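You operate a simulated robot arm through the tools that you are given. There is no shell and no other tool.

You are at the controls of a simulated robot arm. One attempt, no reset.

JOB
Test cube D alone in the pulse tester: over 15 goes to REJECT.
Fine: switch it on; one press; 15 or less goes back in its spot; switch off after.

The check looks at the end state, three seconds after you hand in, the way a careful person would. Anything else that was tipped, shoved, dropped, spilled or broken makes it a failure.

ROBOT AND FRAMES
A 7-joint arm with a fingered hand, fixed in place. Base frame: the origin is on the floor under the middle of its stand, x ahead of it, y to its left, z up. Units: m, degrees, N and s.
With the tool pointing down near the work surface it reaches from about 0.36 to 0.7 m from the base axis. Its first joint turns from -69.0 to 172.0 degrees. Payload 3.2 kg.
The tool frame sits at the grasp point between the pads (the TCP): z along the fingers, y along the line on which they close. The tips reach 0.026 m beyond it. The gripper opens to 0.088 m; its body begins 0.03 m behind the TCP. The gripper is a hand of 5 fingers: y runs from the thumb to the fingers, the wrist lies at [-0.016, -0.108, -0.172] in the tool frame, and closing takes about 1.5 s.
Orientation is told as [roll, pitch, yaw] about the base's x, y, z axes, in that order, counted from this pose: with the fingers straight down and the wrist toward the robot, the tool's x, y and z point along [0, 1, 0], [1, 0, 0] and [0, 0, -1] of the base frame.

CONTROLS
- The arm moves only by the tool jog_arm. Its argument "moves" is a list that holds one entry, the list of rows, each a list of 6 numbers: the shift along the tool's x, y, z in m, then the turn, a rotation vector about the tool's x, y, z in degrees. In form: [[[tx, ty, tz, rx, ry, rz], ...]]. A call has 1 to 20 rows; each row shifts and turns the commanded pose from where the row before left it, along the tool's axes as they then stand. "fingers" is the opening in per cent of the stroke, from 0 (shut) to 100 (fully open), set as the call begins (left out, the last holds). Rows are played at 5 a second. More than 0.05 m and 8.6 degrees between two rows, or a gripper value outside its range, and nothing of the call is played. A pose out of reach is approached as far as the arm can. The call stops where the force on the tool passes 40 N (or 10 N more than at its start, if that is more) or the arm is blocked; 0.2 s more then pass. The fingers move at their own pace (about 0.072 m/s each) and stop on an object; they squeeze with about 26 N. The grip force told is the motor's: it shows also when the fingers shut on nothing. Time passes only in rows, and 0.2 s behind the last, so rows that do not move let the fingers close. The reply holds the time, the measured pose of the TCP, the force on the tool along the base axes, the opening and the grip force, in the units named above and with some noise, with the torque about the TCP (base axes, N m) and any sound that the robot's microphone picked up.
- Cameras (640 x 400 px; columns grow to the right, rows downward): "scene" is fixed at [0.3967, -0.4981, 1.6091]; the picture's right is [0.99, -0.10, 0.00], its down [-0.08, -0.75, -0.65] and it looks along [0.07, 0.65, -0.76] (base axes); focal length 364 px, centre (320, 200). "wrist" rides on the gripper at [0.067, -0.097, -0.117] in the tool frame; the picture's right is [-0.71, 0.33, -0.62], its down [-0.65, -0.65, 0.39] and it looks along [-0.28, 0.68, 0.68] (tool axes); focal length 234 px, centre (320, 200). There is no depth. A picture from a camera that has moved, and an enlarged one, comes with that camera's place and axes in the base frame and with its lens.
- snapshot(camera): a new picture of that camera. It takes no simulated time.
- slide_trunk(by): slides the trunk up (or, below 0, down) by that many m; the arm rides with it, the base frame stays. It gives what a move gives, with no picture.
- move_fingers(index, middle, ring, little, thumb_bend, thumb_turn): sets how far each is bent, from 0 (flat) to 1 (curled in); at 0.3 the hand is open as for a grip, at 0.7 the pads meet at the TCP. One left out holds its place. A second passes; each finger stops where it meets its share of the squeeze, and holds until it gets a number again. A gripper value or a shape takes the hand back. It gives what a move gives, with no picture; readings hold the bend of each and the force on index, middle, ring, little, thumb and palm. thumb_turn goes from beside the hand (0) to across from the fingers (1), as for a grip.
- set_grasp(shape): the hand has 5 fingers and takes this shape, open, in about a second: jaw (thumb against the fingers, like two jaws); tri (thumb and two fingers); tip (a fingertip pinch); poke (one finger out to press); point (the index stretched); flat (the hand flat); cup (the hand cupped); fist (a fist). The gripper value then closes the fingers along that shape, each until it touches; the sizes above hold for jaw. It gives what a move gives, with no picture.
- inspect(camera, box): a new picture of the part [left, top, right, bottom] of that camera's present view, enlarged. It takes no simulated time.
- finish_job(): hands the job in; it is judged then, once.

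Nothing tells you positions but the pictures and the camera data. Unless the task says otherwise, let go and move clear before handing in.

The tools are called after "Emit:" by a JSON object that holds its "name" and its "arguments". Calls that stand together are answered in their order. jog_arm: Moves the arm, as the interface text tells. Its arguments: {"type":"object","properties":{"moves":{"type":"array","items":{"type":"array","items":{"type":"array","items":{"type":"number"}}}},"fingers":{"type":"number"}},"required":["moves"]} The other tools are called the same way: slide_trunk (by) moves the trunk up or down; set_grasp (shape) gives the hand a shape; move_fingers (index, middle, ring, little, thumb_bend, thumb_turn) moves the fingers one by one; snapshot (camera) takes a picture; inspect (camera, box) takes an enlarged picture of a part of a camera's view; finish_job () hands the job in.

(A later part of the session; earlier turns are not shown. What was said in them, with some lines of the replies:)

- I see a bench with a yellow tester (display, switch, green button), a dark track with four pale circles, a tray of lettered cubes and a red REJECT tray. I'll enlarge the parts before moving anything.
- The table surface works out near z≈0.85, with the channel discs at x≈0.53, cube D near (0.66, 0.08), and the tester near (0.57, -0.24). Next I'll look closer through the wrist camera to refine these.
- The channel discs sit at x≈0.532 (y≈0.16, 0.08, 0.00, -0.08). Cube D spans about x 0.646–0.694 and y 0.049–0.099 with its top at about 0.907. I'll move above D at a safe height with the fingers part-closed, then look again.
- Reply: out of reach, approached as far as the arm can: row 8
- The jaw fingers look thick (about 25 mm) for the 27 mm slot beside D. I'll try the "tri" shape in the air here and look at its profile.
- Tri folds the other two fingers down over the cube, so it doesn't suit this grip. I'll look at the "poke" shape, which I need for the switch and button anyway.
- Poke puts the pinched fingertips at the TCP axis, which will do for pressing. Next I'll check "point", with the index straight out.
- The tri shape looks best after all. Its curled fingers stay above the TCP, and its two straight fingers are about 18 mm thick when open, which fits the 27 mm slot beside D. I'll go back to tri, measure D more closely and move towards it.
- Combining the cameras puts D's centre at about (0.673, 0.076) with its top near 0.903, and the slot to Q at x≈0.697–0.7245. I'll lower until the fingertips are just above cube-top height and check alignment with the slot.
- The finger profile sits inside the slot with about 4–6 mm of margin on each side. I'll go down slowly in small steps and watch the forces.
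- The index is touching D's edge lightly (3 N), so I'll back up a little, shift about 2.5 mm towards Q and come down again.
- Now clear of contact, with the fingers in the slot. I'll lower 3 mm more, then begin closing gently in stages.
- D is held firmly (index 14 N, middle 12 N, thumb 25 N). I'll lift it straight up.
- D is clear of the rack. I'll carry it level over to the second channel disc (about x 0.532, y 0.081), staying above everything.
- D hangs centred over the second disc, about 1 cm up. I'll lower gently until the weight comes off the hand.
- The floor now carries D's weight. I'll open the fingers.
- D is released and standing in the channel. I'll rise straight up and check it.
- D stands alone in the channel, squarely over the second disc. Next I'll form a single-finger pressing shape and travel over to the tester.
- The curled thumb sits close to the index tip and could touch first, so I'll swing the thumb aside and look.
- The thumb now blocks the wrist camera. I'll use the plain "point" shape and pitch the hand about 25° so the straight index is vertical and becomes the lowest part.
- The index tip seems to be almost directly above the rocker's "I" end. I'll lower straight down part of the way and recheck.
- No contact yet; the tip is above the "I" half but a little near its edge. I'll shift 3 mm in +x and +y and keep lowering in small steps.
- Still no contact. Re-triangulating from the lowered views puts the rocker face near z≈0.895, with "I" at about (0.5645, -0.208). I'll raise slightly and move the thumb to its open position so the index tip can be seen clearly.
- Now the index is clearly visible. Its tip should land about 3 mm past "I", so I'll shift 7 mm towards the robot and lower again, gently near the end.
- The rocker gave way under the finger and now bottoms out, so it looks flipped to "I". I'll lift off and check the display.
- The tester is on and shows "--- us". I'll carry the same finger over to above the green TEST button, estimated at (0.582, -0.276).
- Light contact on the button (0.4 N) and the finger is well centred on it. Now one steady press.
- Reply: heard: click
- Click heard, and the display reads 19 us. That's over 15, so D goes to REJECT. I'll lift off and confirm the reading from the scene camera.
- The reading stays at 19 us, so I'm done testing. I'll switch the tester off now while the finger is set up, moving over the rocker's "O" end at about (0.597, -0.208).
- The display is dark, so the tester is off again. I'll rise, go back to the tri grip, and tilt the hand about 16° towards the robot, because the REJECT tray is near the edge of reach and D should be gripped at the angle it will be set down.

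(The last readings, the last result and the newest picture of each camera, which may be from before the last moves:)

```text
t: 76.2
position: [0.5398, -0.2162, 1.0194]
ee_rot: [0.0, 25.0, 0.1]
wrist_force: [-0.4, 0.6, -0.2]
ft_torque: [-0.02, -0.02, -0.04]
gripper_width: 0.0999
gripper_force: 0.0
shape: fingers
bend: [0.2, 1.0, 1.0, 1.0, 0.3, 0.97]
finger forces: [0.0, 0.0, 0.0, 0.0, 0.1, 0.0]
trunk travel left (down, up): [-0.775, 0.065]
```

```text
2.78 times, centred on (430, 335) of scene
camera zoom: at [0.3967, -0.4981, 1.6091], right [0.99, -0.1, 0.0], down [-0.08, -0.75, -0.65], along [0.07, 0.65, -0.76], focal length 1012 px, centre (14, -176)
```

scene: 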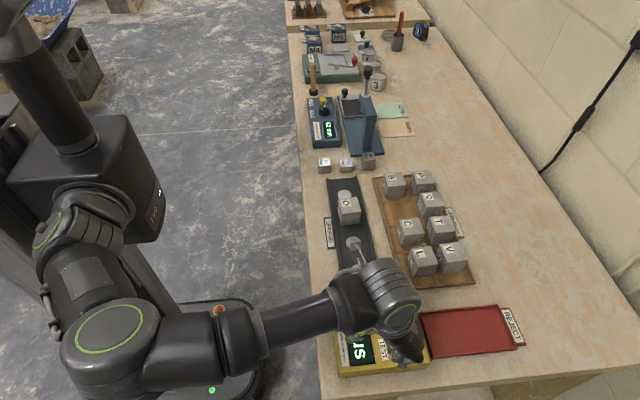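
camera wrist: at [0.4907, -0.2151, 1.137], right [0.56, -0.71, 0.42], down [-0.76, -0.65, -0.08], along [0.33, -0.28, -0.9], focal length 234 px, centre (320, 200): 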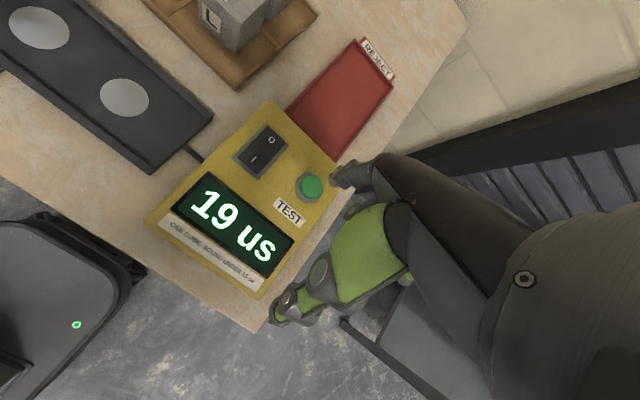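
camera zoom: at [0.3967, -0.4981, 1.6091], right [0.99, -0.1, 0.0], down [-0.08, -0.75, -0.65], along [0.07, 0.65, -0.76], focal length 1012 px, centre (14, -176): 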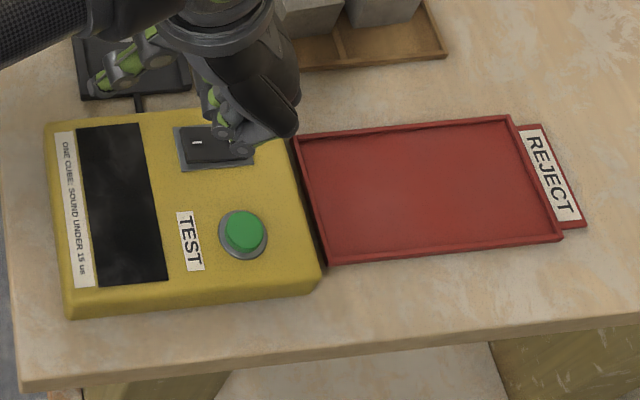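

Emit:
{"name": "set_grasp", "arguments": {"shape": "tri"}}

Emit:
{"name": "jog_arm", "arguments": {"moves": [[[0, 0, 0, -6.85, 0, 0], [0, 0, 0, -6.85, 0, 0], [0, 0, 0, -6.85, 0, 0], [0, 0, 0, -6.85, 0, 0], [0, 0, 0, -6.85, 0, 0], [0, 0, 0, -6.85, 0, 0], [0, 0, 0, 0, 0, 0]]]}}

Emit:
{"name": "jog_arm", "arguments": {"moves": [[[0.02, 0, 0, 0, 0, 0], [0.035, 0, 0, 0, 0, 0], [0.035, 0, 0, 0, 0, 0], [0.035, 0, 0, 0, 0, 0], [0.035, 0, 0, 0, 0, 0], [0.035, 0, 0, 0, 0, 0], [0.035, 0, 0, 0, 0, 0], [0.035, 0, 0, 0, 0, 0], [0.0325, -0.0058, -0.0017, 0, 0, 0], [0, 0, 0, 0, 0, 0], [0, 0, 0, 0, 0, 0]]]}}

Emit:
{"name": "snapshot", "arguments": {"camera": "scene"}}

Emit:
{"name": "snapshot", "arguments": {"camera": "wrist"}}

```text
t: 77.1
position: [0.5401, -0.2158, 1.0198]
ee_rot: [0.0, 25.0, -0.1]
wrist_force: [-0.6, 0.1, -0.3]
ft_torque: [0.01, 0.02, -0.02]
gripper_width: 0.088
gripper_force: 0.1
shape: tri
bend: [0.3, 0.3, 0.99, 0.99, 0.3, 0.97]
finger forces: [0.1, 0.0, 0.1, 0.0, 0.0, 0.0]
trunk travel left (down, up): [-0.775, 0.065]
```

```text
t: 78.7
position: [0.541, -0.2156, 1.018]
ee_rot: [0.0, -16.1, -0.1]
wrist_force: [0.9, 0.7, -0.1]
ft_torque: [0.0, 0.01, 0.02]
gripper_width: 0.0879
gripper_force: 0.0
shape: tri
bend: [0.3, 0.3, 0.99, 0.99, 0.3, 0.97]
finger forces: [0.0, 0.1, 0.1, 0.0, 0.0, 0.0]
trunk travel left (down, up): [-0.775, 0.065]
```

```text
t: 81.1
position: [0.5322, 0.0812, 1.0166]
ee_rot: [0.2, -16.1, 0.0]
wrist_force: [-0.6, 0.6, 0.5]
ft_torque: [0.0, 0.0, 0.03]
gripper_width: 0.088
gripper_force: 0.1
shape: tri
bend: [0.3, 0.3, 0.99, 0.99, 0.3, 0.97]
finger forces: [0.1, 0.0, 0.1, 0.0, 0.0, 0.1]
trunk travel left (down, up): [-0.775, 0.065]
```

```text
taken
```

scene: 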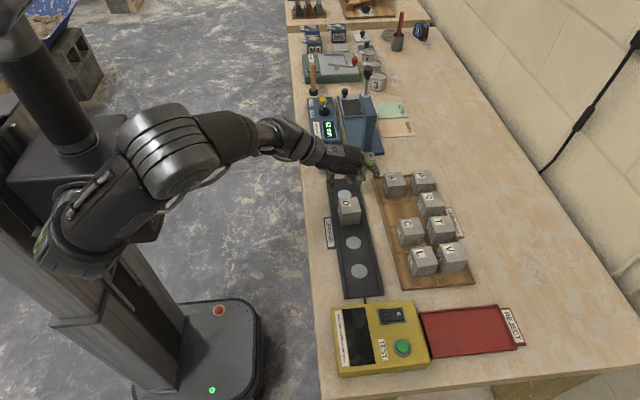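

```text
taken
camera wrist: at [0.4062, 0.1496, 1.1032], right [0.15, -0.71, 0.69], down [-0.52, -0.65, -0.55], along [0.84, -0.28, -0.46], focal length 234 px, centre (320, 200)
```

wrist: 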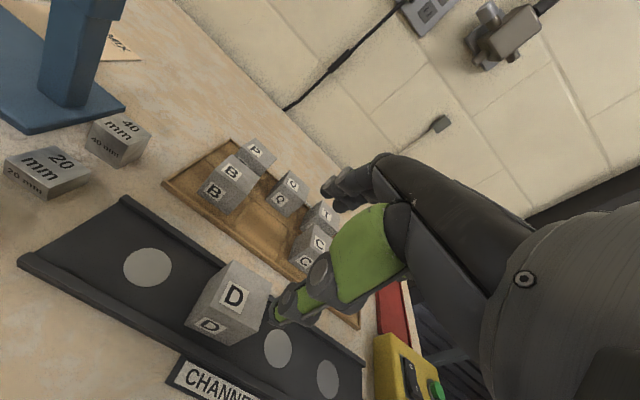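

Emit:
{"name": "inspect", "arguments": {"camera": "scene", "box": [335, 270, 395, 310]}}

Emit:
{"name": "inspect", "arguments": {"camera": "wrist", "box": [100, 180, 340, 400]}}

Emit:
{"name": "inspect", "arguments": {"camera": "scene", "box": [315, 165, 385, 235]}}

```text
10.00 times, centred on (365, 290) of scene
camera zoom: at [0.3967, -0.4981, 1.6091], right [0.99, -0.1, 0.0], down [-0.08, -0.75, -0.65], along [0.07, 0.65, -0.76], focal length 3636 px, centre (-130, -700)
```

zoom: 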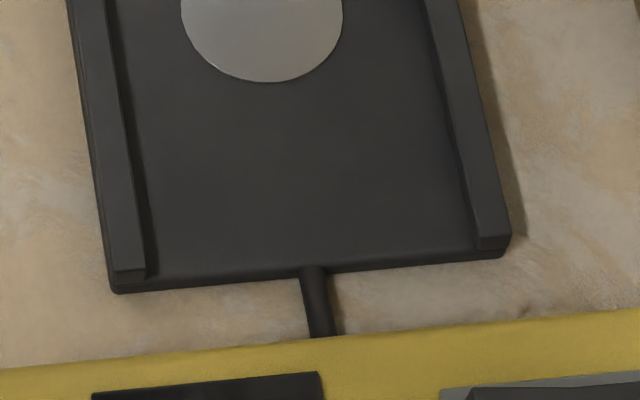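

```text
1.82 times, centred on (220, 290) of wrist
camera zoom: at [0.4062, 0.1496, 1.1032], right [0.15, -0.71, 0.69], down [-0.52, -0.65, -0.55], along [0.84, -0.28, -0.46], focal length 426 px, centre (502, 36)
```

zoom: 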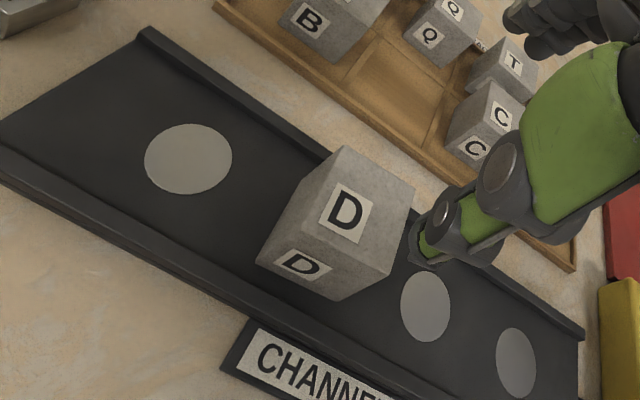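

```text
5.71 times, centred on (350, 200) of scene
camera zoom: at [0.3967, -0.4981, 1.6091], right [0.99, -0.1, 0.0], down [-0.08, -0.75, -0.65], along [0.07, 0.65, -0.76], focal length 2078 px, centre (149, 200)
```

zoom: 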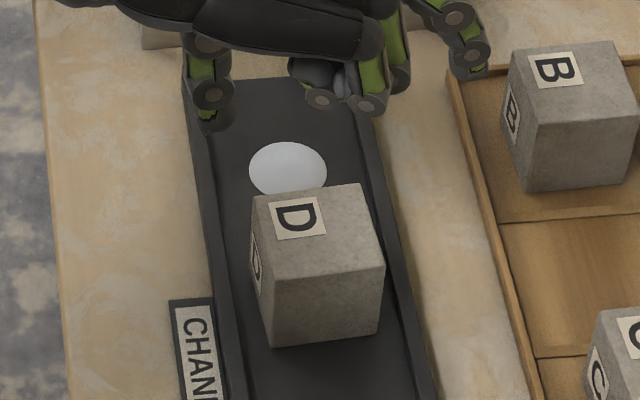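

The channel walls are only about 5 mm high, so the tilted thumb will clear them. I'll lower over D at (0.534, 0.080) with the fingers at 85%.

Emit:
{"name": "jog_arm", "arguments": {"moves": [[[-0.001, -0.00433, -0.00124, 0, 0, 0], [0, -0.00579, 0.02019, 0, 0, 0], [0, -0.00579, 0.02019, 0, 0, 0], [0, -0.00579, 0.02019, 0, 0, 0], [0, -0.00579, 0.02019, 0, 0, 0], [0, 0, 0, 0, 0, 0]]], "fingers": 88}}

Emit:
{"name": "inspect", "arguments": {"camera": "scene", "box": [315, 165, 395, 235]}}

Emit:
{"name": "inspect", "arguments": {"camera": "wrist", "box": [180, 150, 400, 340]}}

```text
t: 82.5
position: [0.5294, 0.0799, 0.9343]
ee_rot: [0.0, -16.0, 0.1]
wrist_force: [0.0, 0.1, 0.9]
ft_torque: [0.0, -0.04, 0.01]
gripper_width: 0.0776
gripper_force: 0.1
shape: tri
bend: [0.34, 0.31, 0.99, 0.99, 0.12, 0.98]
finger forces: [0.0, 0.0, 0.0, 0.0, 0.0, 0.0]
trunk travel left (down, up): [-0.775, 0.065]
```

```text
5.71 times, centred on (355, 200) of scene
camera zoom: at [0.3967, -0.4981, 1.6091], right [0.99, -0.1, 0.0], down [-0.08, -0.75, -0.65], along [0.07, 0.65, -0.76], focal length 2078 px, centre (120, 200)
```

zoom: 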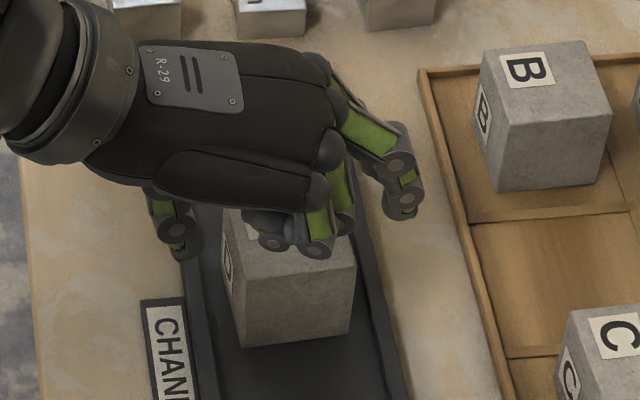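

```text
2.11 times, centred on (290, 245) of wrist
camera zoom: at [0.403, 0.1483, 1.0201], right [0.15, -0.71, 0.69], down [-0.52, -0.65, -0.56], along [0.84, -0.28, -0.46], focal length 493 px, centre (383, 105)
```

zoom: 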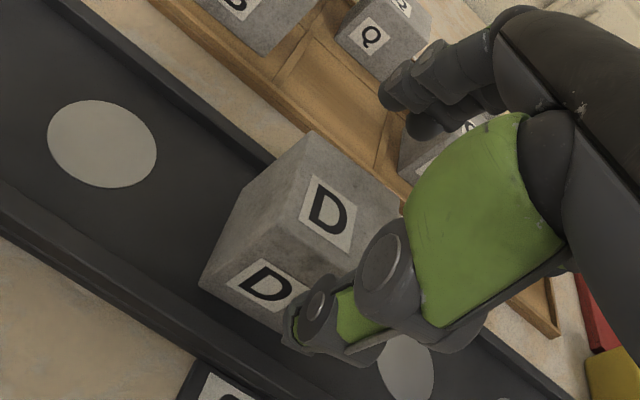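

Emit:
{"name": "jog_arm", "arguments": {"moves": [[[0, -0.0022, 0.00769, 0, 0, 0], [0, -0.0022, 0.00769, 0, 0, 0], [0, -0.0022, 0.00769, 0, 0, 0], [0, -0.00193, 0.00673, 0, 0, 0], [0, 0, 0, 0, 0, 0]]]}}

Emit:
{"name": "inspect", "arguments": {"camera": "scene", "box": [315, 165, 395, 235]}}

Emit:
{"name": "inspect", "arguments": {"camera": "wrist", "box": [180, 150, 400, 340]}}

```text
t: 83.7
position: [0.5292, 0.0795, 0.9018]
ee_rot: [0.0, -16.1, 0.1]
wrist_force: [0.5, 1.0, 0.3]
ft_torque: [0.0, 0.01, 0.01]
gripper_width: 0.0775
gripper_force: 0.1
shape: tri
bend: [0.34, 0.31, 0.99, 0.99, 0.12, 0.98]
finger forces: [0.0, 0.0, 0.1, 0.1, 0.0, 0.0]
trunk travel left (down, up): [-0.775, 0.065]
```

```text
5.71 times, centred on (355, 200) of scene
camera zoom: at [0.3967, -0.4981, 1.6091], right [0.99, -0.1, 0.0], down [-0.08, -0.75, -0.65], along [0.07, 0.65, -0.76], focal length 2078 px, centre (120, 200)
```

zoom: 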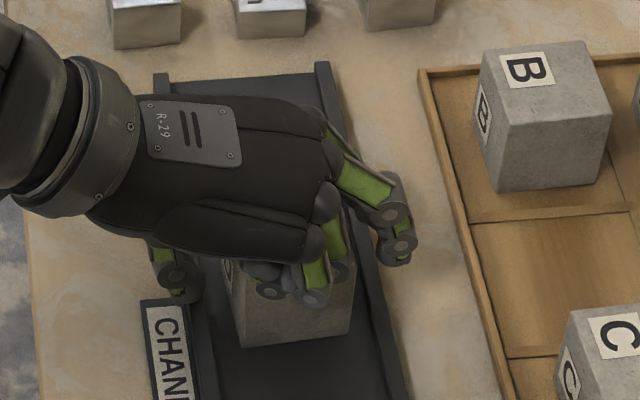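

```text
2.11 times, centred on (290, 245) of wrist
camera zoom: at [0.4035, 0.1479, 0.9888], right [0.15, -0.71, 0.69], down [-0.52, -0.65, -0.55], along [0.84, -0.28, -0.46], focal length 493 px, centre (383, 105)
```

zoom: 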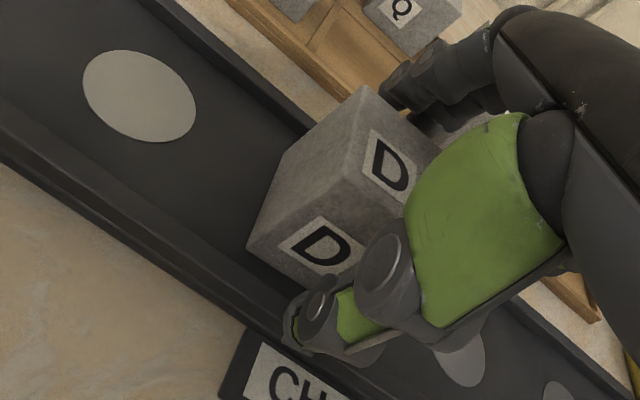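

Emit:
{"name": "jog_arm", "arguments": {"moves": [[[0, 0, 0, 0, 0, 0], [0, 0, 0, 0, 0, 0], [0, 0, 0, 0, 0, 0]]], "fingers": 66}}

Emit:
{"name": "inspect", "arguments": {"camera": "wrist", "box": [200, 150, 400, 320]}}

Emit:
{"name": "inspect", "arguments": {"camera": "scene", "box": [325, 180, 385, 230]}}

```text
t: 84.5
position: [0.5299, 0.0803, 0.9037]
ee_rot: [0.0, -16.1, 0.1]
wrist_force: [1.4, 0.3, 0.9]
ft_torque: [-0.04, 0.0, -0.01]
gripper_width: 0.0592
gripper_force: 0.2
shape: tri
bend: [0.42, 0.36, 0.99, 0.99, 0.08, 0.99]
finger forces: [1.4, 0.0, 0.1, 0.0, 0.0, 0.0]
trunk travel left (down, up): [-0.775, 0.065]
```

```text
2.35 times, centred on (300, 235) of wrist
camera zoom: at [0.4037, 0.1479, 0.9888], right [0.15, -0.71, 0.69], down [-0.52, -0.65, -0.55], along [0.84, -0.28, -0.46], focal length 551 px, centre (367, 118)
```

zoom: 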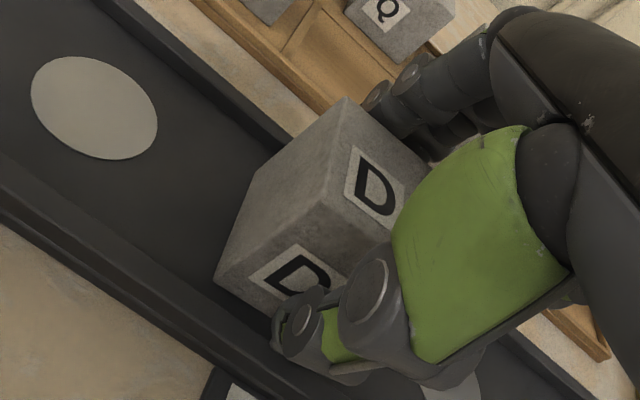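

```text
8.00 times, centred on (355, 205) of scene
camera zoom: at [0.3967, -0.4981, 1.6091], right [0.99, -0.1, 0.0], down [-0.08, -0.75, -0.65], along [0.07, 0.65, -0.76], focal length 2909 px, centre (40, 160)
```

zoom: 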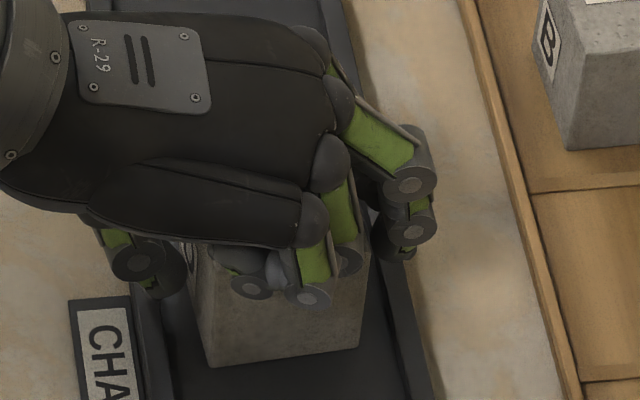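

Emit:
{"name": "jog_arm", "arguments": {"moves": [[[0, 0, 0, 0, 0, 0], [0, 0, 0, 0, 0, 0], [0, 0, 0, 0, 0, 0], [0, 0, 0, 0, 0, 0], [0, 0, 0, 0, 0, 0], [0, 0, 0, 0, 0, 0]]], "fingers": 0}}

Emit:
{"name": "inspect", "arguments": {"camera": "wrist", "box": [200, 150, 400, 320]}}

Emit:
{"name": "inspect", "arguments": {"camera": "scene", "box": [325, 180, 385, 230]}}

```text
t: 85.9
position: [0.5304, 0.0797, 0.9041]
ee_rot: [0.0, -16.2, 0.0]
wrist_force: [0.7, 0.8, 3.7]
ft_torque: [0.01, 0.09, 0.03]
gripper_width: 0.0495
gripper_force: 26.0
shape: tri
bend: [0.44, 0.42, 1.0, 1.0, 0.33, 1.0]
finger forces: [14.4, 11.5, 0.0, 0.0, 23.1, 0.1]
trunk travel left (down, up): [-0.775, 0.065]
```

```text
2.35 times, centred on (300, 235) of wrist
camera zoom: at [0.4033, 0.1479, 0.9891], right [0.14, -0.71, 0.69], down [-0.52, -0.65, -0.56], along [0.84, -0.28, -0.46], focal length 551 px, centre (367, 118)
```

zoom: 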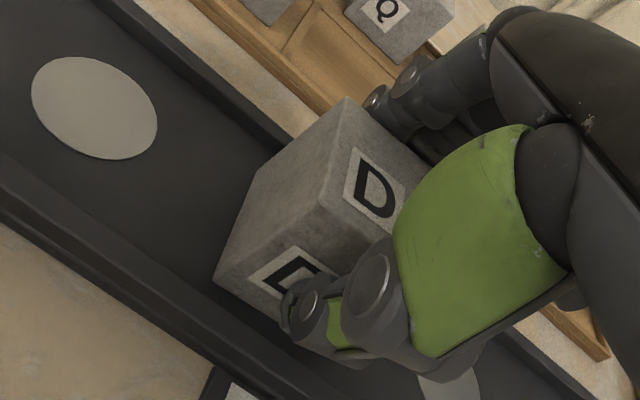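

```text
8.00 times, centred on (355, 205) of scene
camera zoom: at [0.3967, -0.4981, 1.6091], right [0.99, -0.1, 0.0], down [-0.08, -0.75, -0.65], along [0.07, 0.65, -0.76], focal length 2909 px, centre (40, 160)
```

zoom: 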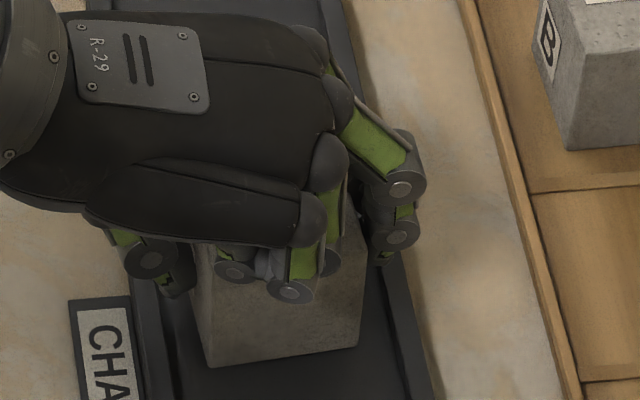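

D is gripped firmly and still upright. I'll lift it slowly out of the channel.

Emit:
{"name": "jog_arm", "arguments": {"moves": [[[0, 0.00138, -0.00481, 0, 0, 0], [0, 0.00276, -0.00961, 0, 0, 0], [0, 0.00413, -0.01442, 0, 0, 0], [0, 0.00413, -0.01442, 0, 0, 0], [0, 0, 0, 0, 0, 0]]]}}

Emit:
{"name": "inspect", "arguments": {"camera": "wrist", "box": [180, 130, 420, 320]}}

Emit:
{"name": "inspect", "arguments": {"camera": "scene", "box": [315, 160, 395, 230]}}

```text
t: 87.1
position: [0.5316, 0.0798, 0.9474]
ee_rot: [0.0, -16.0, -0.1]
wrist_force: [0.7, -0.2, -3.5]
ft_torque: [0.01, 0.02, -0.01]
gripper_width: 0.0487
gripper_force: 26.3
shape: tri
bend: [0.44, 0.42, 1.0, 1.0, 0.33, 0.99]
finger forces: [13.1, 10.9, 0.1, 0.0, 23.0, 0.0]
trunk travel left (down, up): [-0.775, 0.065]
```

```text
2.11 times, centred on (300, 225) of wrist
camera zoom: at [0.4048, 0.1482, 1.033], right [0.15, -0.71, 0.69], down [-0.52, -0.65, -0.55], along [0.84, -0.28, -0.46], focal length 493 px, centre (362, 147)
```

zoom: 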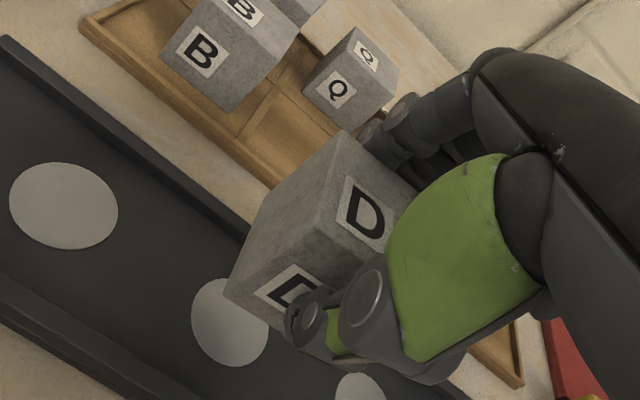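

```text
5.71 times, centred on (355, 195) of scene
camera zoom: at [0.3967, -0.4981, 1.6091], right [0.99, -0.1, 0.0], down [-0.08, -0.75, -0.65], along [0.07, 0.65, -0.76], focal length 2078 px, centre (120, 229)
```

zoom: 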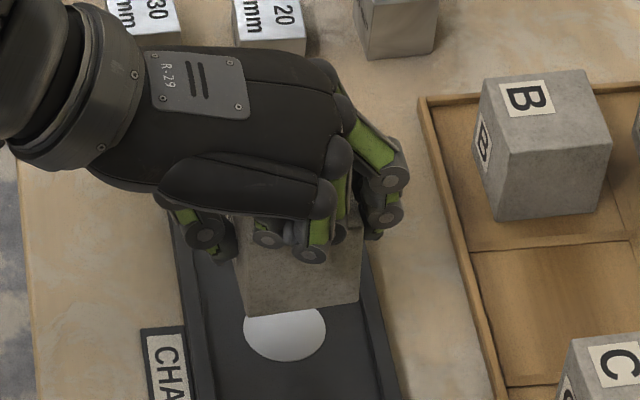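

D is secure. I'll lift it to travelling height and carry it towards the REJECT tray, turning the hand slightly on the way.

Emit:
{"name": "jog_arm", "arguments": {"moves": [[[0, 0.00551, -0.01923, 0, 0, 0], [0, 0.00551, -0.01923, 0, 0, 0], [0, 0.00551, -0.01923, 0, 0, 0], [-0.02, 0.0096, 0.00276, 0, 0, 0], [-0.03, 0.0144, 0.00413, 0, 0, 0], [-0.03, 0.0144, 0.00413, 0, 0, 0], [-0.03, 0.0144, 0.00413, 0, 0, 0], [-0.03, 0.0144, 0.00413, 0, 0, 0], [-0.03, 0.0144, 0.00413, 0, 0, 0], [-0.03, 0.0096, 0.00276, 0, 0, 0], [0, 0, 0, 0, 0, 0]]]}}

Emit:
{"name": "snapshot", "arguments": {"camera": "scene"}}

Emit:
{"name": "snapshot", "arguments": {"camera": "wrist"}}

```text
t: 89.5
position: [0.6253, -0.1217, 1.0086]
ee_rot: [0.0, -16.0, 0.0]
wrist_force: [0.0, 0.4, -2.4]
ft_torque: [0.0, 0.04, -0.01]
gripper_width: 0.0481
gripper_force: 26.2
shape: tri
bend: [0.45, 0.43, 1.0, 1.0, 0.33, 0.99]
finger forces: [12.8, 10.9, 0.0, 0.1, 22.7, 0.1]
trunk travel left (down, up): [-0.775, 0.065]
```

```text
taken
```

scene: 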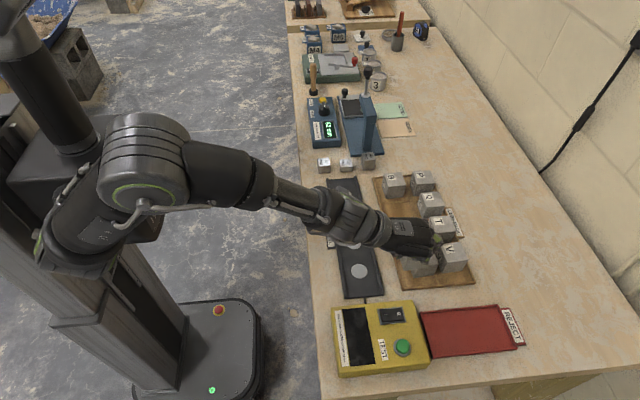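

```text
taken
camera wrist: at [0.4988, -0.0535, 1.0944], right [0.15, -0.71, 0.69], down [-0.52, -0.65, -0.55], along [0.84, -0.28, -0.46], focal length 234 px, centre (320, 200)
```

wrist: 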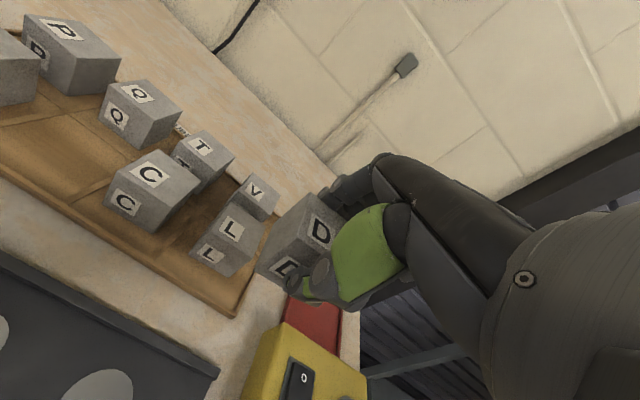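

Emit:
{"name": "jog_arm", "arguments": {"moves": [[[0, 0, 0, 0, -1.929, 6.729], [0, 0, 0, 0, -1.929, 6.729], [-0.0245, 0.02024, 0.0058, 0, 0, 0], [-0.0245, 0.02024, 0.0058, 0, 0, 0], [-0.0245, 0.02024, 0.0058, 0, 0, 0], [-0.0245, 0.02024, 0.0058, 0, 0, 0], [0, 0, 0, 0, 0, 0], [0, 0, 0, 0, 0, 0]]]}}

Emit:
{"name": "snapshot", "arguments": {"camera": "scene"}}

Emit:
{"name": "snapshot", "arguments": {"camera": "wrist"}}

Emit:
{"name": "inspect", "arguments": {"camera": "scene", "box": [400, 230, 540, 370]}}

```text
t: 91.3
position: [0.6828, -0.2366, 1.0077]
ee_rot: [0.0, -15.9, -14.0]
wrist_force: [0.5, -0.2, -2.9]
ft_torque: [-0.02, 0.02, -0.05]
gripper_width: 0.0481
gripper_force: 25.8
shape: tri
bend: [0.45, 0.43, 1.0, 1.0, 0.33, 0.99]
finger forces: [12.7, 10.7, 0.0, 0.0, 22.5, 0.1]
trunk travel left (down, up): [-0.775, 0.065]
```

```text
taken
```

scene: 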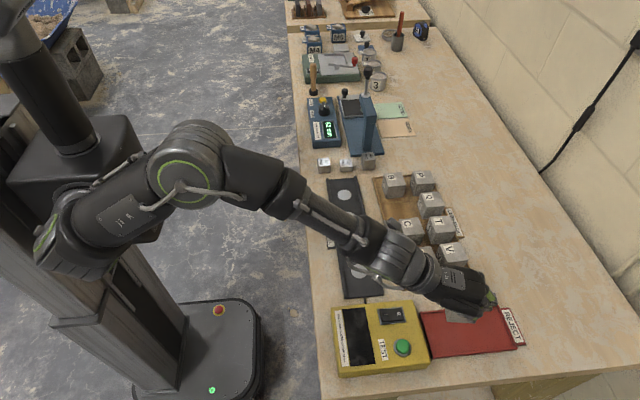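

```text
taken
camera wrist: at [0.5764, -0.1404, 1.0934], right [-0.03, -0.72, 0.69], down [-0.66, -0.5, -0.55], along [0.75, -0.47, -0.46], focal length 234 px, centre (320, 200)
```

wrist: 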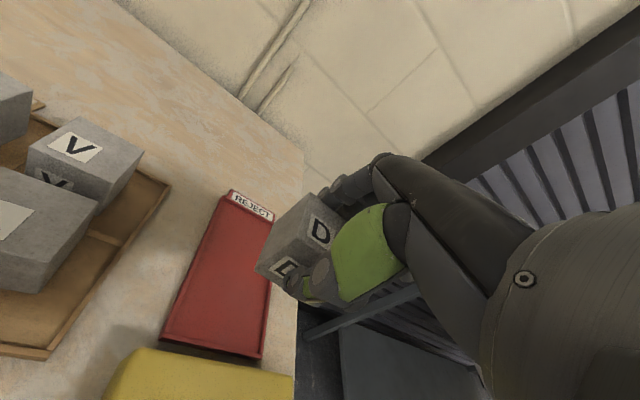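

```text
2.86 times, centred on (470, 300) of scene
camera zoom: at [0.3967, -0.4981, 1.6091], right [0.99, -0.1, 0.0], down [-0.08, -0.75, -0.65], along [0.07, 0.65, -0.76], focal length 1039 px, centre (-109, -86)
```

zoom: 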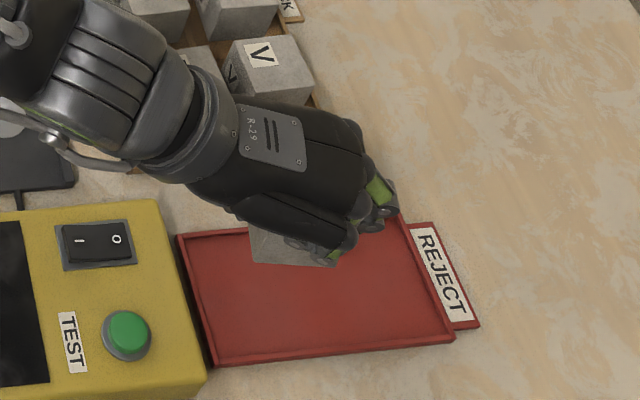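

D is above the tray with centre about (0.686, -0.239). I'll nudge 4 mm further out and lower most of the way, then check before setting down.

Emit:
{"name": "jog_arm", "arguments": {"moves": [[[0.00097, 0.00373, 0.00107, 0, 0, 0], [0, -0.00579, 0.02019, 0, 0, 0], [0, -0.00579, 0.02019, 0, 0, 0], [0, -0.00551, 0.01923, 0, 0, 0], [0, -0.00551, 0.01923, 0, 0, 0], [0, 0, 0, 0, 0, 0], [0, 0, 0, 0, 0, 0]]]}}

Emit:
{"name": "inspect", "arguments": {"camera": "scene", "box": [400, 260, 520, 370]}}

Emit:
{"name": "inspect", "arguments": {"camera": "wrist", "box": [140, 150, 400, 380]}}

Emit:
{"name": "snapshot", "arguments": {"camera": "scene"}}

```text
t: 92.9
position: [0.6883, -0.2364, 0.9248]
ee_rot: [0.0, -16.0, -14.1]
wrist_force: [0.6, 0.0, -3.4]
ft_torque: [0.02, -0.02, 0.01]
gripper_width: 0.0481
gripper_force: 26.0
shape: tri
bend: [0.45, 0.43, 1.0, 1.0, 0.33, 0.99]
finger forces: [12.9, 10.8, 0.0, 0.1, 22.7, 0.0]
trunk travel left (down, up): [-0.775, 0.065]
```

```text
3.64 times, centred on (460, 315) of scene
camera zoom: at [0.3967, -0.4981, 1.6091], right [0.99, -0.1, 0.0], down [-0.08, -0.75, -0.65], along [0.07, 0.65, -0.76], focal length 1322 px, centre (-189, -218)
```

zoom: 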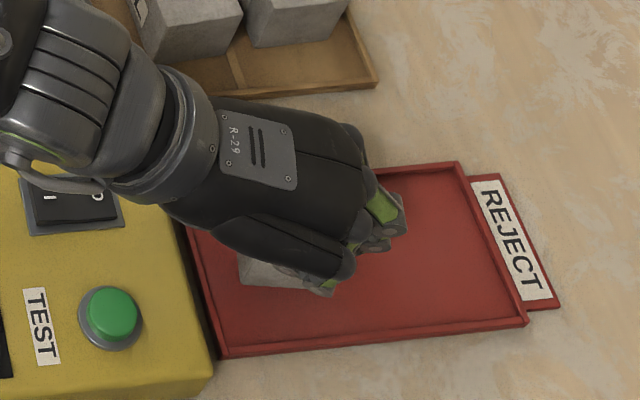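

```text
1.74 times, centred on (270, 265) of wrist
camera zoom: at [0.5811, -0.1408, 1.0111], right [-0.03, -0.72, 0.69], down [-0.66, -0.5, -0.55], along [0.75, -0.47, -0.46], focal length 407 px, centre (407, 87)
```

zoom: 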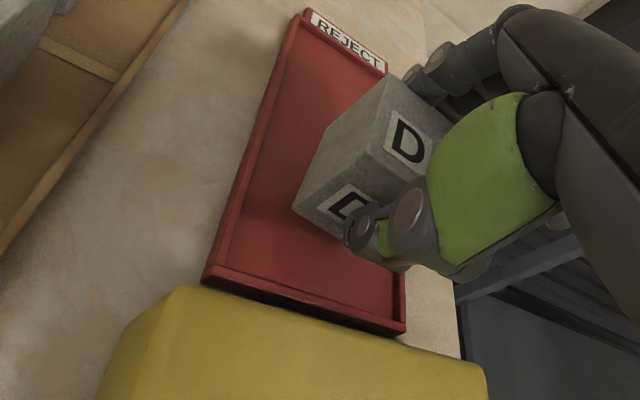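

```text
taken
```

scene: 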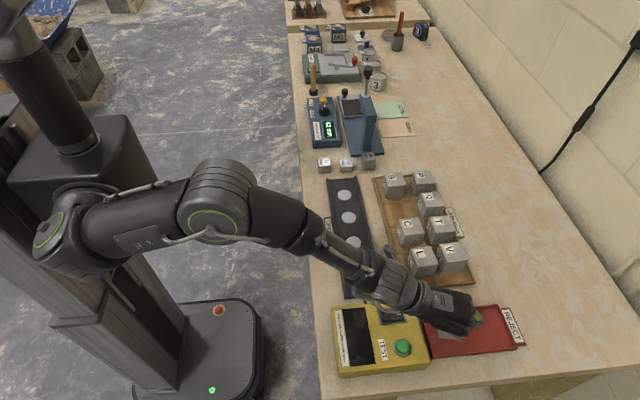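

D is well inside the tray. I'll lower the rest in small steps and watch for its weight coming off.

Emit:
{"name": "jog_arm", "arguments": {"moves": [[[0, -0.00138, 0.00481, 0, 0, 0], [0, -0.00138, 0.00481, 0, 0, 0], [0, -0.00138, 0.00481, 0, 0, 0], [0, 0, 0, 0, 0, 0]]]}}

Emit:
{"name": "jog_arm", "arguments": {"moves": [[[0, -0.000551, 0.001923, 0, 0, 0], [0, 0, 0, 0, 0, 0]]]}}

Emit:
{"name": "jog_arm", "arguments": {"moves": [[[0, -0.000551, 0.001923, 0, 0, 0], [0, 0, 0, 0, 0, 0]]]}}

Emit:
{"name": "inspect", "arguments": {"camera": "scene", "box": [400, 280, 500, 360]}}

Emit:
{"name": "inspect", "arguments": {"camera": "wrist", "box": [200, 150, 400, 340]}}

```text
t: 93.9
position: [0.6872, -0.2359, 0.9106]
ee_rot: [0.0, -16.1, -13.9]
wrist_force: [-1.0, 0.7, -3.1]
ft_torque: [0.03, 0.02, 0.01]
gripper_width: 0.048
gripper_force: 25.9
shape: tri
bend: [0.45, 0.43, 1.0, 1.0, 0.33, 0.99]
finger forces: [12.9, 10.8, 0.1, 0.0, 22.6, 0.1]
trunk travel left (down, up): [-0.775, 0.065]
```

```text
t: 94.5
position: [0.6877, -0.2368, 0.9085]
ee_rot: [0.0, -16.0, -14.0]
wrist_force: [-0.1, 0.1, -2.8]
ft_torque: [0.03, 0.03, -0.01]
gripper_width: 0.0482
gripper_force: 26.4
shape: tri
bend: [0.45, 0.43, 1.0, 1.0, 0.33, 0.99]
finger forces: [12.9, 10.8, 0.1, 0.0, 22.7, 0.0]
trunk travel left (down, up): [-0.775, 0.065]
```

```text
t: 95.1
position: [0.6868, -0.2353, 0.9066]
ee_rot: [0.1, -16.1, -14.0]
wrist_force: [0.2, -0.7, -2.5]
ft_torque: [0.01, 0.01, -0.01]
gripper_width: 0.0483
gripper_force: 26.0
shape: tri
bend: [0.45, 0.43, 1.0, 1.0, 0.33, 0.99]
finger forces: [12.8, 10.9, 0.1, 0.1, 22.7, 0.1]
trunk travel left (down, up): [-0.775, 0.065]
```

```text
5.00 times, centred on (450, 320) of scene
camera zoom: at [0.3967, -0.4981, 1.6091], right [0.99, -0.1, 0.0], down [-0.08, -0.75, -0.65], along [0.07, 0.65, -0.76], focal length 1818 px, centre (-330, -400)
```

zoom: 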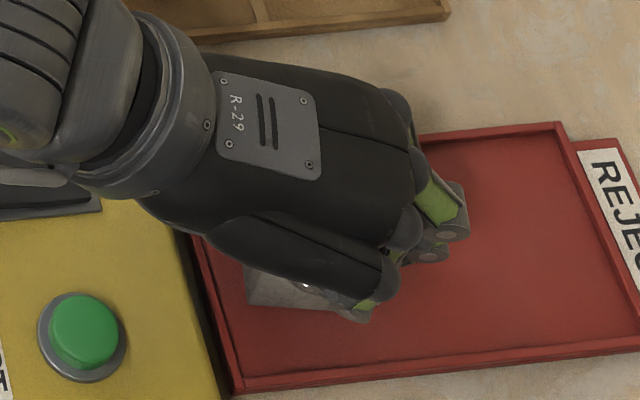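

```text
2.11 times, centred on (300, 245) of wrist
camera zoom: at [0.5803, -0.1396, 0.9929], right [-0.03, -0.72, 0.69], down [-0.66, -0.5, -0.55], along [0.75, -0.47, -0.46], focal length 493 px, centre (362, 105)
```

zoom: 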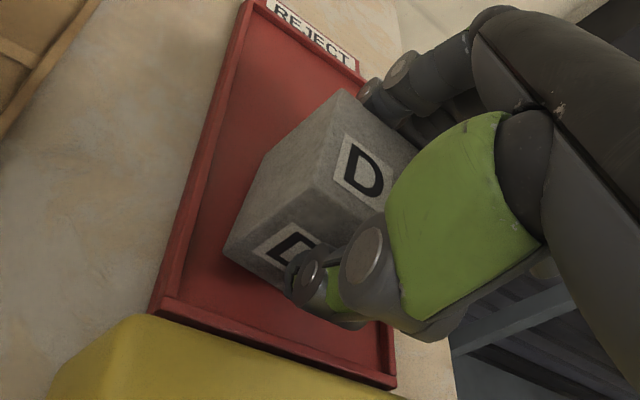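

Emit:
{"name": "jog_arm", "arguments": {"moves": [[[0, -0.000551, 0.001923, 0, 0, 0], [0, 0, 0, 0, 0, 0]]]}}

Emit:
{"name": "jog_arm", "arguments": {"moves": [[[0, -0.000276, 0.000961, 0, 0, 0], [0, 0, 0, 0, 0, 0]]]}}

Emit:
{"name": "jog_arm", "arguments": {"moves": [[[0, -0.000276, 0.000961, 0, 0, 0], [0, 0, 0, 0, 0, 0]]]}}

```text
t: 95.7
position: [0.6857, -0.2363, 0.9051]
ee_rot: [-0.1, -16.1, -14.0]
wrist_force: [0.4, 0.2, -2.4]
ft_torque: [0.02, 0.02, -0.03]
gripper_width: 0.0483
gripper_force: 25.9
shape: tri
bend: [0.45, 0.43, 1.0, 1.0, 0.33, 0.99]
finger forces: [12.8, 10.8, 0.1, 0.0, 22.8, 0.1]
trunk travel left (down, up): [-0.775, 0.065]
```

```text
t: 96.3
position: [0.6865, -0.2357, 0.9039]
ee_rot: [0.0, -16.2, -14.0]
wrist_force: [1.1, -0.7, -1.3]
ft_torque: [0.06, 0.03, -0.02]
gripper_width: 0.0481
gripper_force: 26.6
shape: tri
bend: [0.45, 0.43, 1.0, 1.0, 0.33, 0.99]
finger forces: [13.3, 11.1, 0.0, 0.0, 22.8, 0.1]
trunk travel left (down, up): [-0.775, 0.065]
```

```text
t: 96.9
position: [0.6858, -0.2354, 0.9035]
ee_rot: [0.0, -16.2, -14.1]
wrist_force: [0.6, -1.5, 0.8]
ft_torque: [0.09, 0.05, 0.0]
gripper_width: 0.0484
gripper_force: 25.7
shape: tri
bend: [0.45, 0.43, 1.0, 1.0, 0.33, 0.99]
finger forces: [14.0, 11.8, 0.0, 0.0, 23.2, 0.0]
trunk travel left (down, up): [-0.775, 0.065]
```

Emit:
{"name": "jog_arm", "arguments": {"moves": [[[0, -0.000276, 0.000961, 0, 0, 0], [0, 0, 0, 0, 0, 0]]]}}

Emit:
{"name": "jog_arm", "arguments": {"moves": [[[0, 0, 0, 0, 0, 0], [0, 0, 0, 0, 0, 0], [0, 0, 0, 0, 0, 0]]], "fingers": 68}}

Emit:
{"name": "inspect", "arguments": {"camera": "scene", "box": [400, 280, 500, 360]}}

Emit:
{"name": "inspect", "arguments": {"camera": "wrist", "box": [200, 150, 400, 340]}}

```text
t: 97.5
position: [0.6857, -0.2363, 0.9033]
ee_rot: [0.0, -16.2, -14.0]
wrist_force: [1.2, -1.4, 5.3]
ft_torque: [0.08, 0.07, 0.03]
gripper_width: 0.0479
gripper_force: 26.0
shape: tri
bend: [0.45, 0.43, 1.0, 1.0, 0.33, 0.99]
finger forces: [15.0, 12.1, 0.0, 0.0, 23.7, 0.1]
trunk travel left (down, up): [-0.775, 0.065]
```

```text
t: 98.3
position: [0.6856, -0.2361, 0.9017]
ee_rot: [0.0, -15.9, -14.0]
wrist_force: [0.7, -0.2, 0.7]
ft_torque: [-0.01, -0.02, 0.01]
gripper_width: 0.0598
gripper_force: 0.0
shape: tri
bend: [0.41, 0.36, 0.99, 0.99, 0.07, 0.99]
finger forces: [1.1, 0.0, 0.1, 0.0, 0.0, 0.0]
trunk travel left (down, up): [-0.775, 0.065]
```

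```text
5.00 times, centred on (450, 320) of scene
camera zoom: at [0.3967, -0.4981, 1.6091], right [0.99, -0.1, 0.0], down [-0.08, -0.75, -0.65], along [0.07, 0.65, -0.76], focal length 1818 px, centre (-330, -400)
```

zoom: 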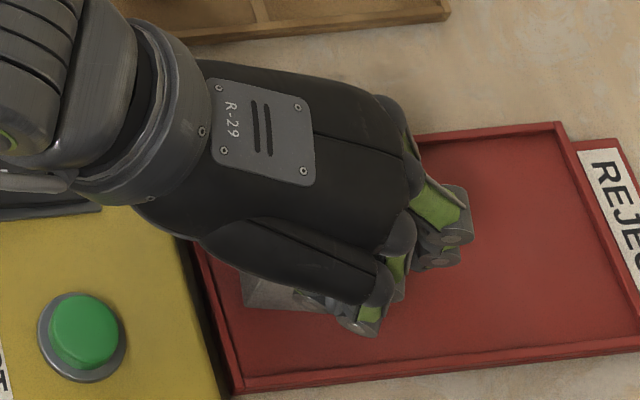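

```text
2.11 times, centred on (300, 245) of wrist
camera zoom: at [0.5797, -0.1396, 0.9876], right [-0.03, -0.72, 0.69], down [-0.66, -0.5, -0.55], along [0.75, -0.47, -0.46], focal length 493 px, centre (362, 105)
```

zoom: 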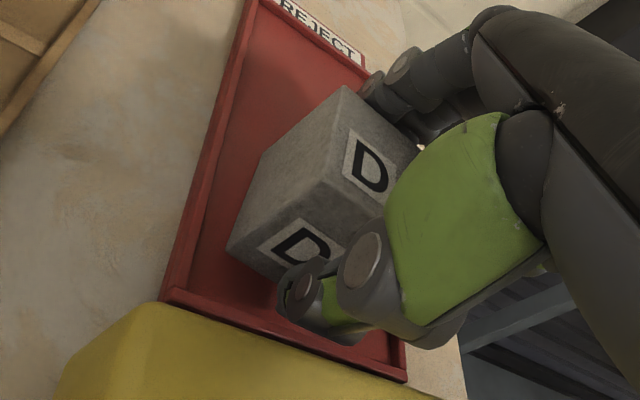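

Emit:
{"name": "jog_arm", "arguments": {"moves": [[[0, 0.0012, 0.00035, 0, 0, 0], [0, 0.0014, 0.0004, 0, 0, 0], [0, 0, 0, 0, 0, 0]]], "fingers": 72}}

Emit:
{"name": "inspect", "arguments": {"camera": "wrist", "box": [240, 160, 360, 300]}}

```text
t: 99.1
position: [0.6886, -0.2364, 0.9023]
ee_rot: [-0.1, -16.1, -14.0]
wrist_force: [-0.6, 0.4, 0.5]
ft_torque: [0.01, -0.01, 0.01]
gripper_width: 0.0627
gripper_force: 0.1
shape: tri
bend: [0.41, 0.35, 0.99, 0.99, 0.07, 0.99]
finger forces: [0.0, 0.0, 0.1, 0.0, 0.0, 0.1]
trunk travel left (down, up): [-0.775, 0.065]
```

```text
2.86 times, centred on (300, 230) of wrist
camera zoom: at [0.5821, -0.1403, 0.9877], right [-0.03, -0.72, 0.69], down [-0.66, -0.5, -0.55], along [0.75, -0.47, -0.46], focal length 669 px, centre (377, 114)
```

zoom: 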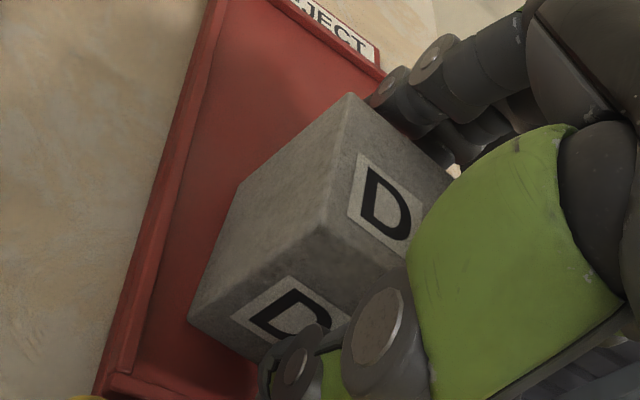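

No finger is touching D now (all readings near zero). I'll rise straight up in small steps and check that D stays put.

Emit:
{"name": "jog_arm", "arguments": {"moves": [[[0, 0.00138, -0.00481, 0, 0, 0], [0, 0.00138, -0.00481, 0, 0, 0], [0, 0.00276, -0.00961, 0, 0, 0], [0, 0, 0, 0, 0, 0]]]}}

Emit:
{"name": "jog_arm", "arguments": {"moves": [[[0, 0.00276, -0.00961, 0, 0, 0], [0, 0.00551, -0.01923, 0, 0, 0], [0, 0.00551, -0.01923, 0, 0, 0], [0, 0.00551, -0.01923, 0, 0, 0], [0, 0.00551, -0.01923, 0, 0, 0], [0, 0, 0, 0, 0, 0]]]}}

Emit:
{"name": "snapshot", "arguments": {"camera": "scene"}}

Emit:
{"name": "snapshot", "arguments": {"camera": "wrist"}}

```text
t: 100.1
position: [0.6889, -0.2366, 0.9216]
ee_rot: [0.0, -16.1, -14.0]
wrist_force: [0.3, 0.0, 1.2]
ft_torque: [-0.02, 0.03, -0.02]
gripper_width: 0.0629
gripper_force: 0.0
shape: tri
bend: [0.41, 0.35, 0.99, 0.99, 0.07, 0.99]
finger forces: [0.0, 0.0, 0.0, 0.0, 0.0, 0.1]
trunk travel left (down, up): [-0.775, 0.065]
```

```text
t: 101.5
position: [0.6887, -0.2359, 1.0115]
ee_rot: [0.0, -16.1, -14.0]
wrist_force: [0.3, 0.8, 0.3]
ft_torque: [0.03, 0.02, 0.01]
gripper_width: 0.0633
gripper_force: 0.1
shape: tri
bend: [0.41, 0.35, 0.99, 0.99, 0.07, 0.99]
finger forces: [0.0, 0.0, 0.1, 0.0, 0.0, 0.0]
trunk travel left (down, up): [-0.775, 0.065]
```

```text
taken
```

scene: 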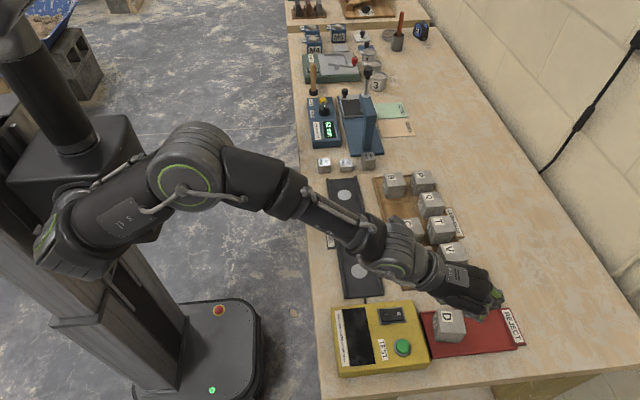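

```text
taken
camera wrist: at [0.5818, -0.139, 1.0985], right [-0.03, -0.72, 0.69], down [-0.66, -0.5, -0.55], along [0.75, -0.47, -0.46], focal length 234 px, centre (320, 200)
```

wrist: 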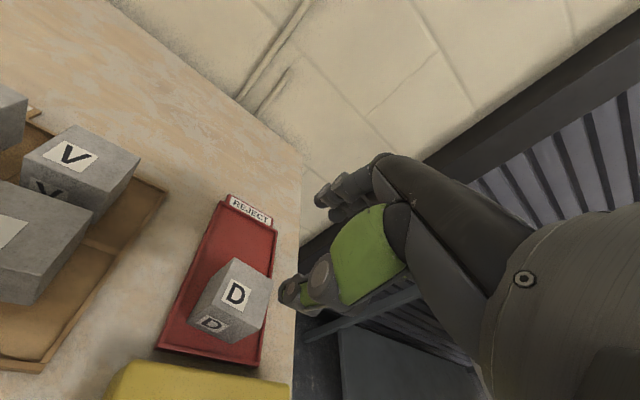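

D sits in the REJECT tray. I'll move the hand clear, up and back towards the robot, then inspect everything.

Emit:
{"name": "jog_arm", "arguments": {"moves": [[[0, 0.00551, -0.01923, 0, 0, 0], [0, 0.00551, -0.01923, 0, 0, 0], [0, 0.00551, -0.01923, 0, 0, 0], [0, -0.0317, -0.0091, 0, 0, 0], [0, -0.0317, -0.0091, 0, 0, 0], [0, -0.0317, -0.0091, 0, 0, 0], [0, -0.0317, -0.0091, 0, 0, 0], [0, -0.0317, -0.0091, 0, 0, 0], [0, -0.0317, -0.0091, 0, 0, 0], [0, -0.0317, -0.0091, 0, 0, 0], [0, 0, 0, 0, 0, 0]]]}}

Emit:
{"name": "snapshot", "arguments": {"camera": "scene"}}

Emit:
{"name": "inspect", "arguments": {"camera": "scene", "box": [310, 280, 540, 390]}}

Emit:
{"name": "inspect", "arguments": {"camera": "scene", "box": [310, 150, 490, 300]}}

Emit:
{"name": "snapshot", "arguments": {"camera": "wrist"}}

```text
t: 103.9
position: [0.5297, -0.1959, 1.0694]
ee_rot: [0.1, -16.1, -14.1]
wrist_force: [0.1, -0.7, -0.3]
ft_torque: [0.03, -0.02, 0.03]
gripper_width: 0.063
gripper_force: 0.1
shape: tri
bend: [0.41, 0.35, 0.99, 0.99, 0.07, 0.99]
finger forces: [0.0, 0.0, 0.1, 0.0, 0.1, 0.0]
out of reach, approached as far as the arm can: row 9, 10
trunk travel left (down, up): [-0.775, 0.065]
```

```text
taken
```

scene: 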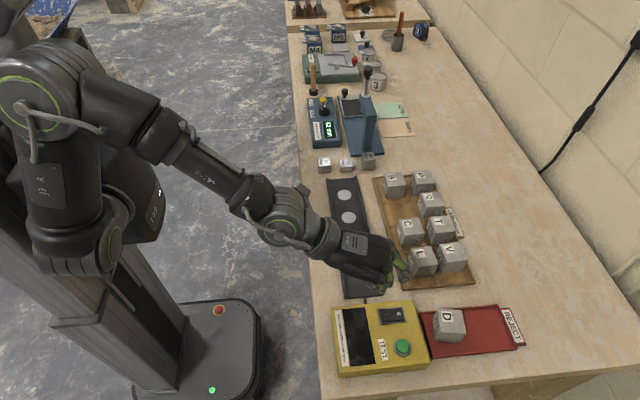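

```text
2.78 times, centred on (425, 335) of scene
camera zoom: at [0.3967, -0.4981, 1.6091], right [0.99, -0.1, 0.0], down [-0.08, -0.75, -0.65], along [0.07, 0.65, -0.76], focal length 1012 px, centre (28, -176)
```

zoom: 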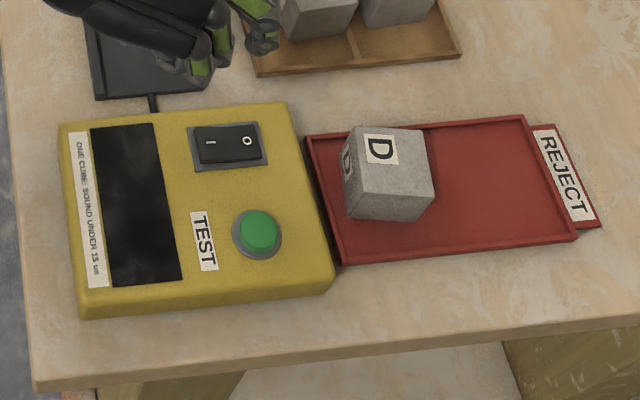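

```text
2.67 times, centred on (400, 225) of scene
camera zoom: at [0.3967, -0.4981, 1.6091], right [0.99, -0.1, 0.0], down [-0.08, -0.75, -0.65], along [0.07, 0.65, -0.76], focal length 970 px, centre (107, 133)
```

zoom: 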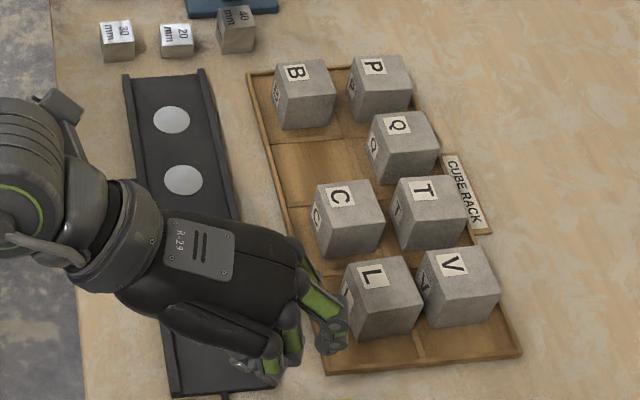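

```text
taken
camera wrist: at [0.4221, -0.1008, 1.1552], right [-0.03, -0.72, 0.69], down [-0.66, -0.5, -0.55], along [0.75, -0.47, -0.46], focal length 234 px, centre (320, 200)
```

wrist: 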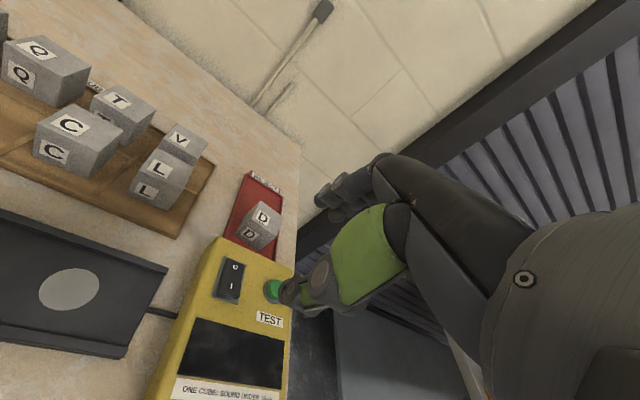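

Emit:
{"name": "inspect", "arguments": {"camera": "scene", "box": [410, 295, 490, 365]}}

Emit:
{"name": "inspect", "arguments": {"camera": "wrist", "box": [180, 150, 320, 350]}}

```text
5.71 times, centred on (450, 330) of scene
camera zoom: at [0.3967, -0.4981, 1.6091], right [0.99, -0.1, 0.0], down [-0.08, -0.75, -0.65], along [0.07, 0.65, -0.76], focal length 2078 px, centre (-423, -543)
```

zoom: 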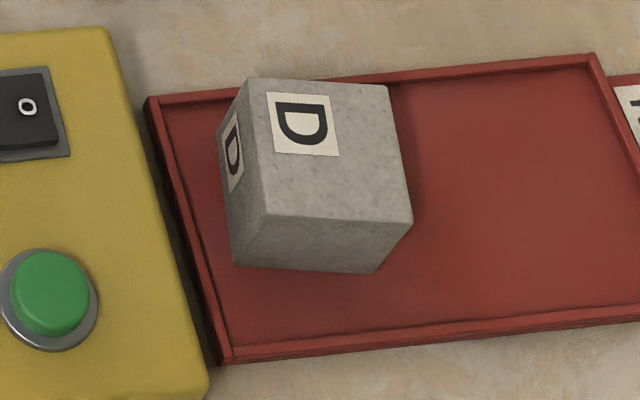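

```text
2.00 times, centred on (250, 250) of wrist
camera zoom: at [0.4221, -0.1008, 1.1552], right [-0.03, -0.72, 0.69], down [-0.66, -0.5, -0.55], along [0.75, -0.47, -0.46], focal length 468 px, centre (460, 100)
```

zoom: 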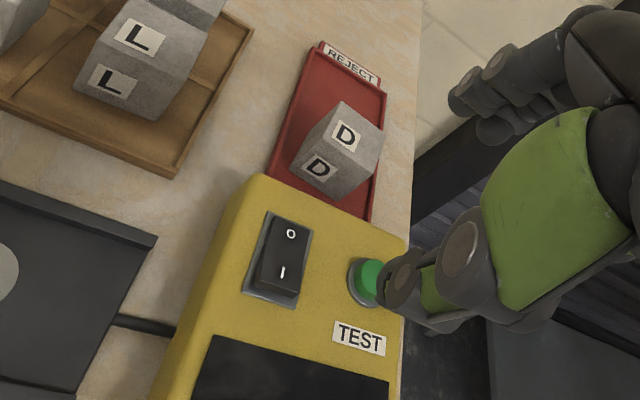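

D rests flat and fully inside the REJECT tray. The tester is off with its display dark, the channel is empty, the other cubes haven't moved, and the hand is clear. I'm handing the job in.

Emit:
{"name": "finish_job", "arguments": {}}

```text
The job is handed in.
```

Cube D read 19 us, over the limit of 15, so it is now in the REJECT tray. It was alone in the channel, and I pressed TEST once.

The last pictures show D flat inside the tray, with the other cubes where they were. The tester is switched off and its display is dark. The hand has let go and moved clear. I've handed the job in, but no verdict came back.

While lining up the first grip, a finger brushed D's edge lightly (about 3 N). Closing the fingers also slid D a few millimetres inside its own rack cell before I lifted it.
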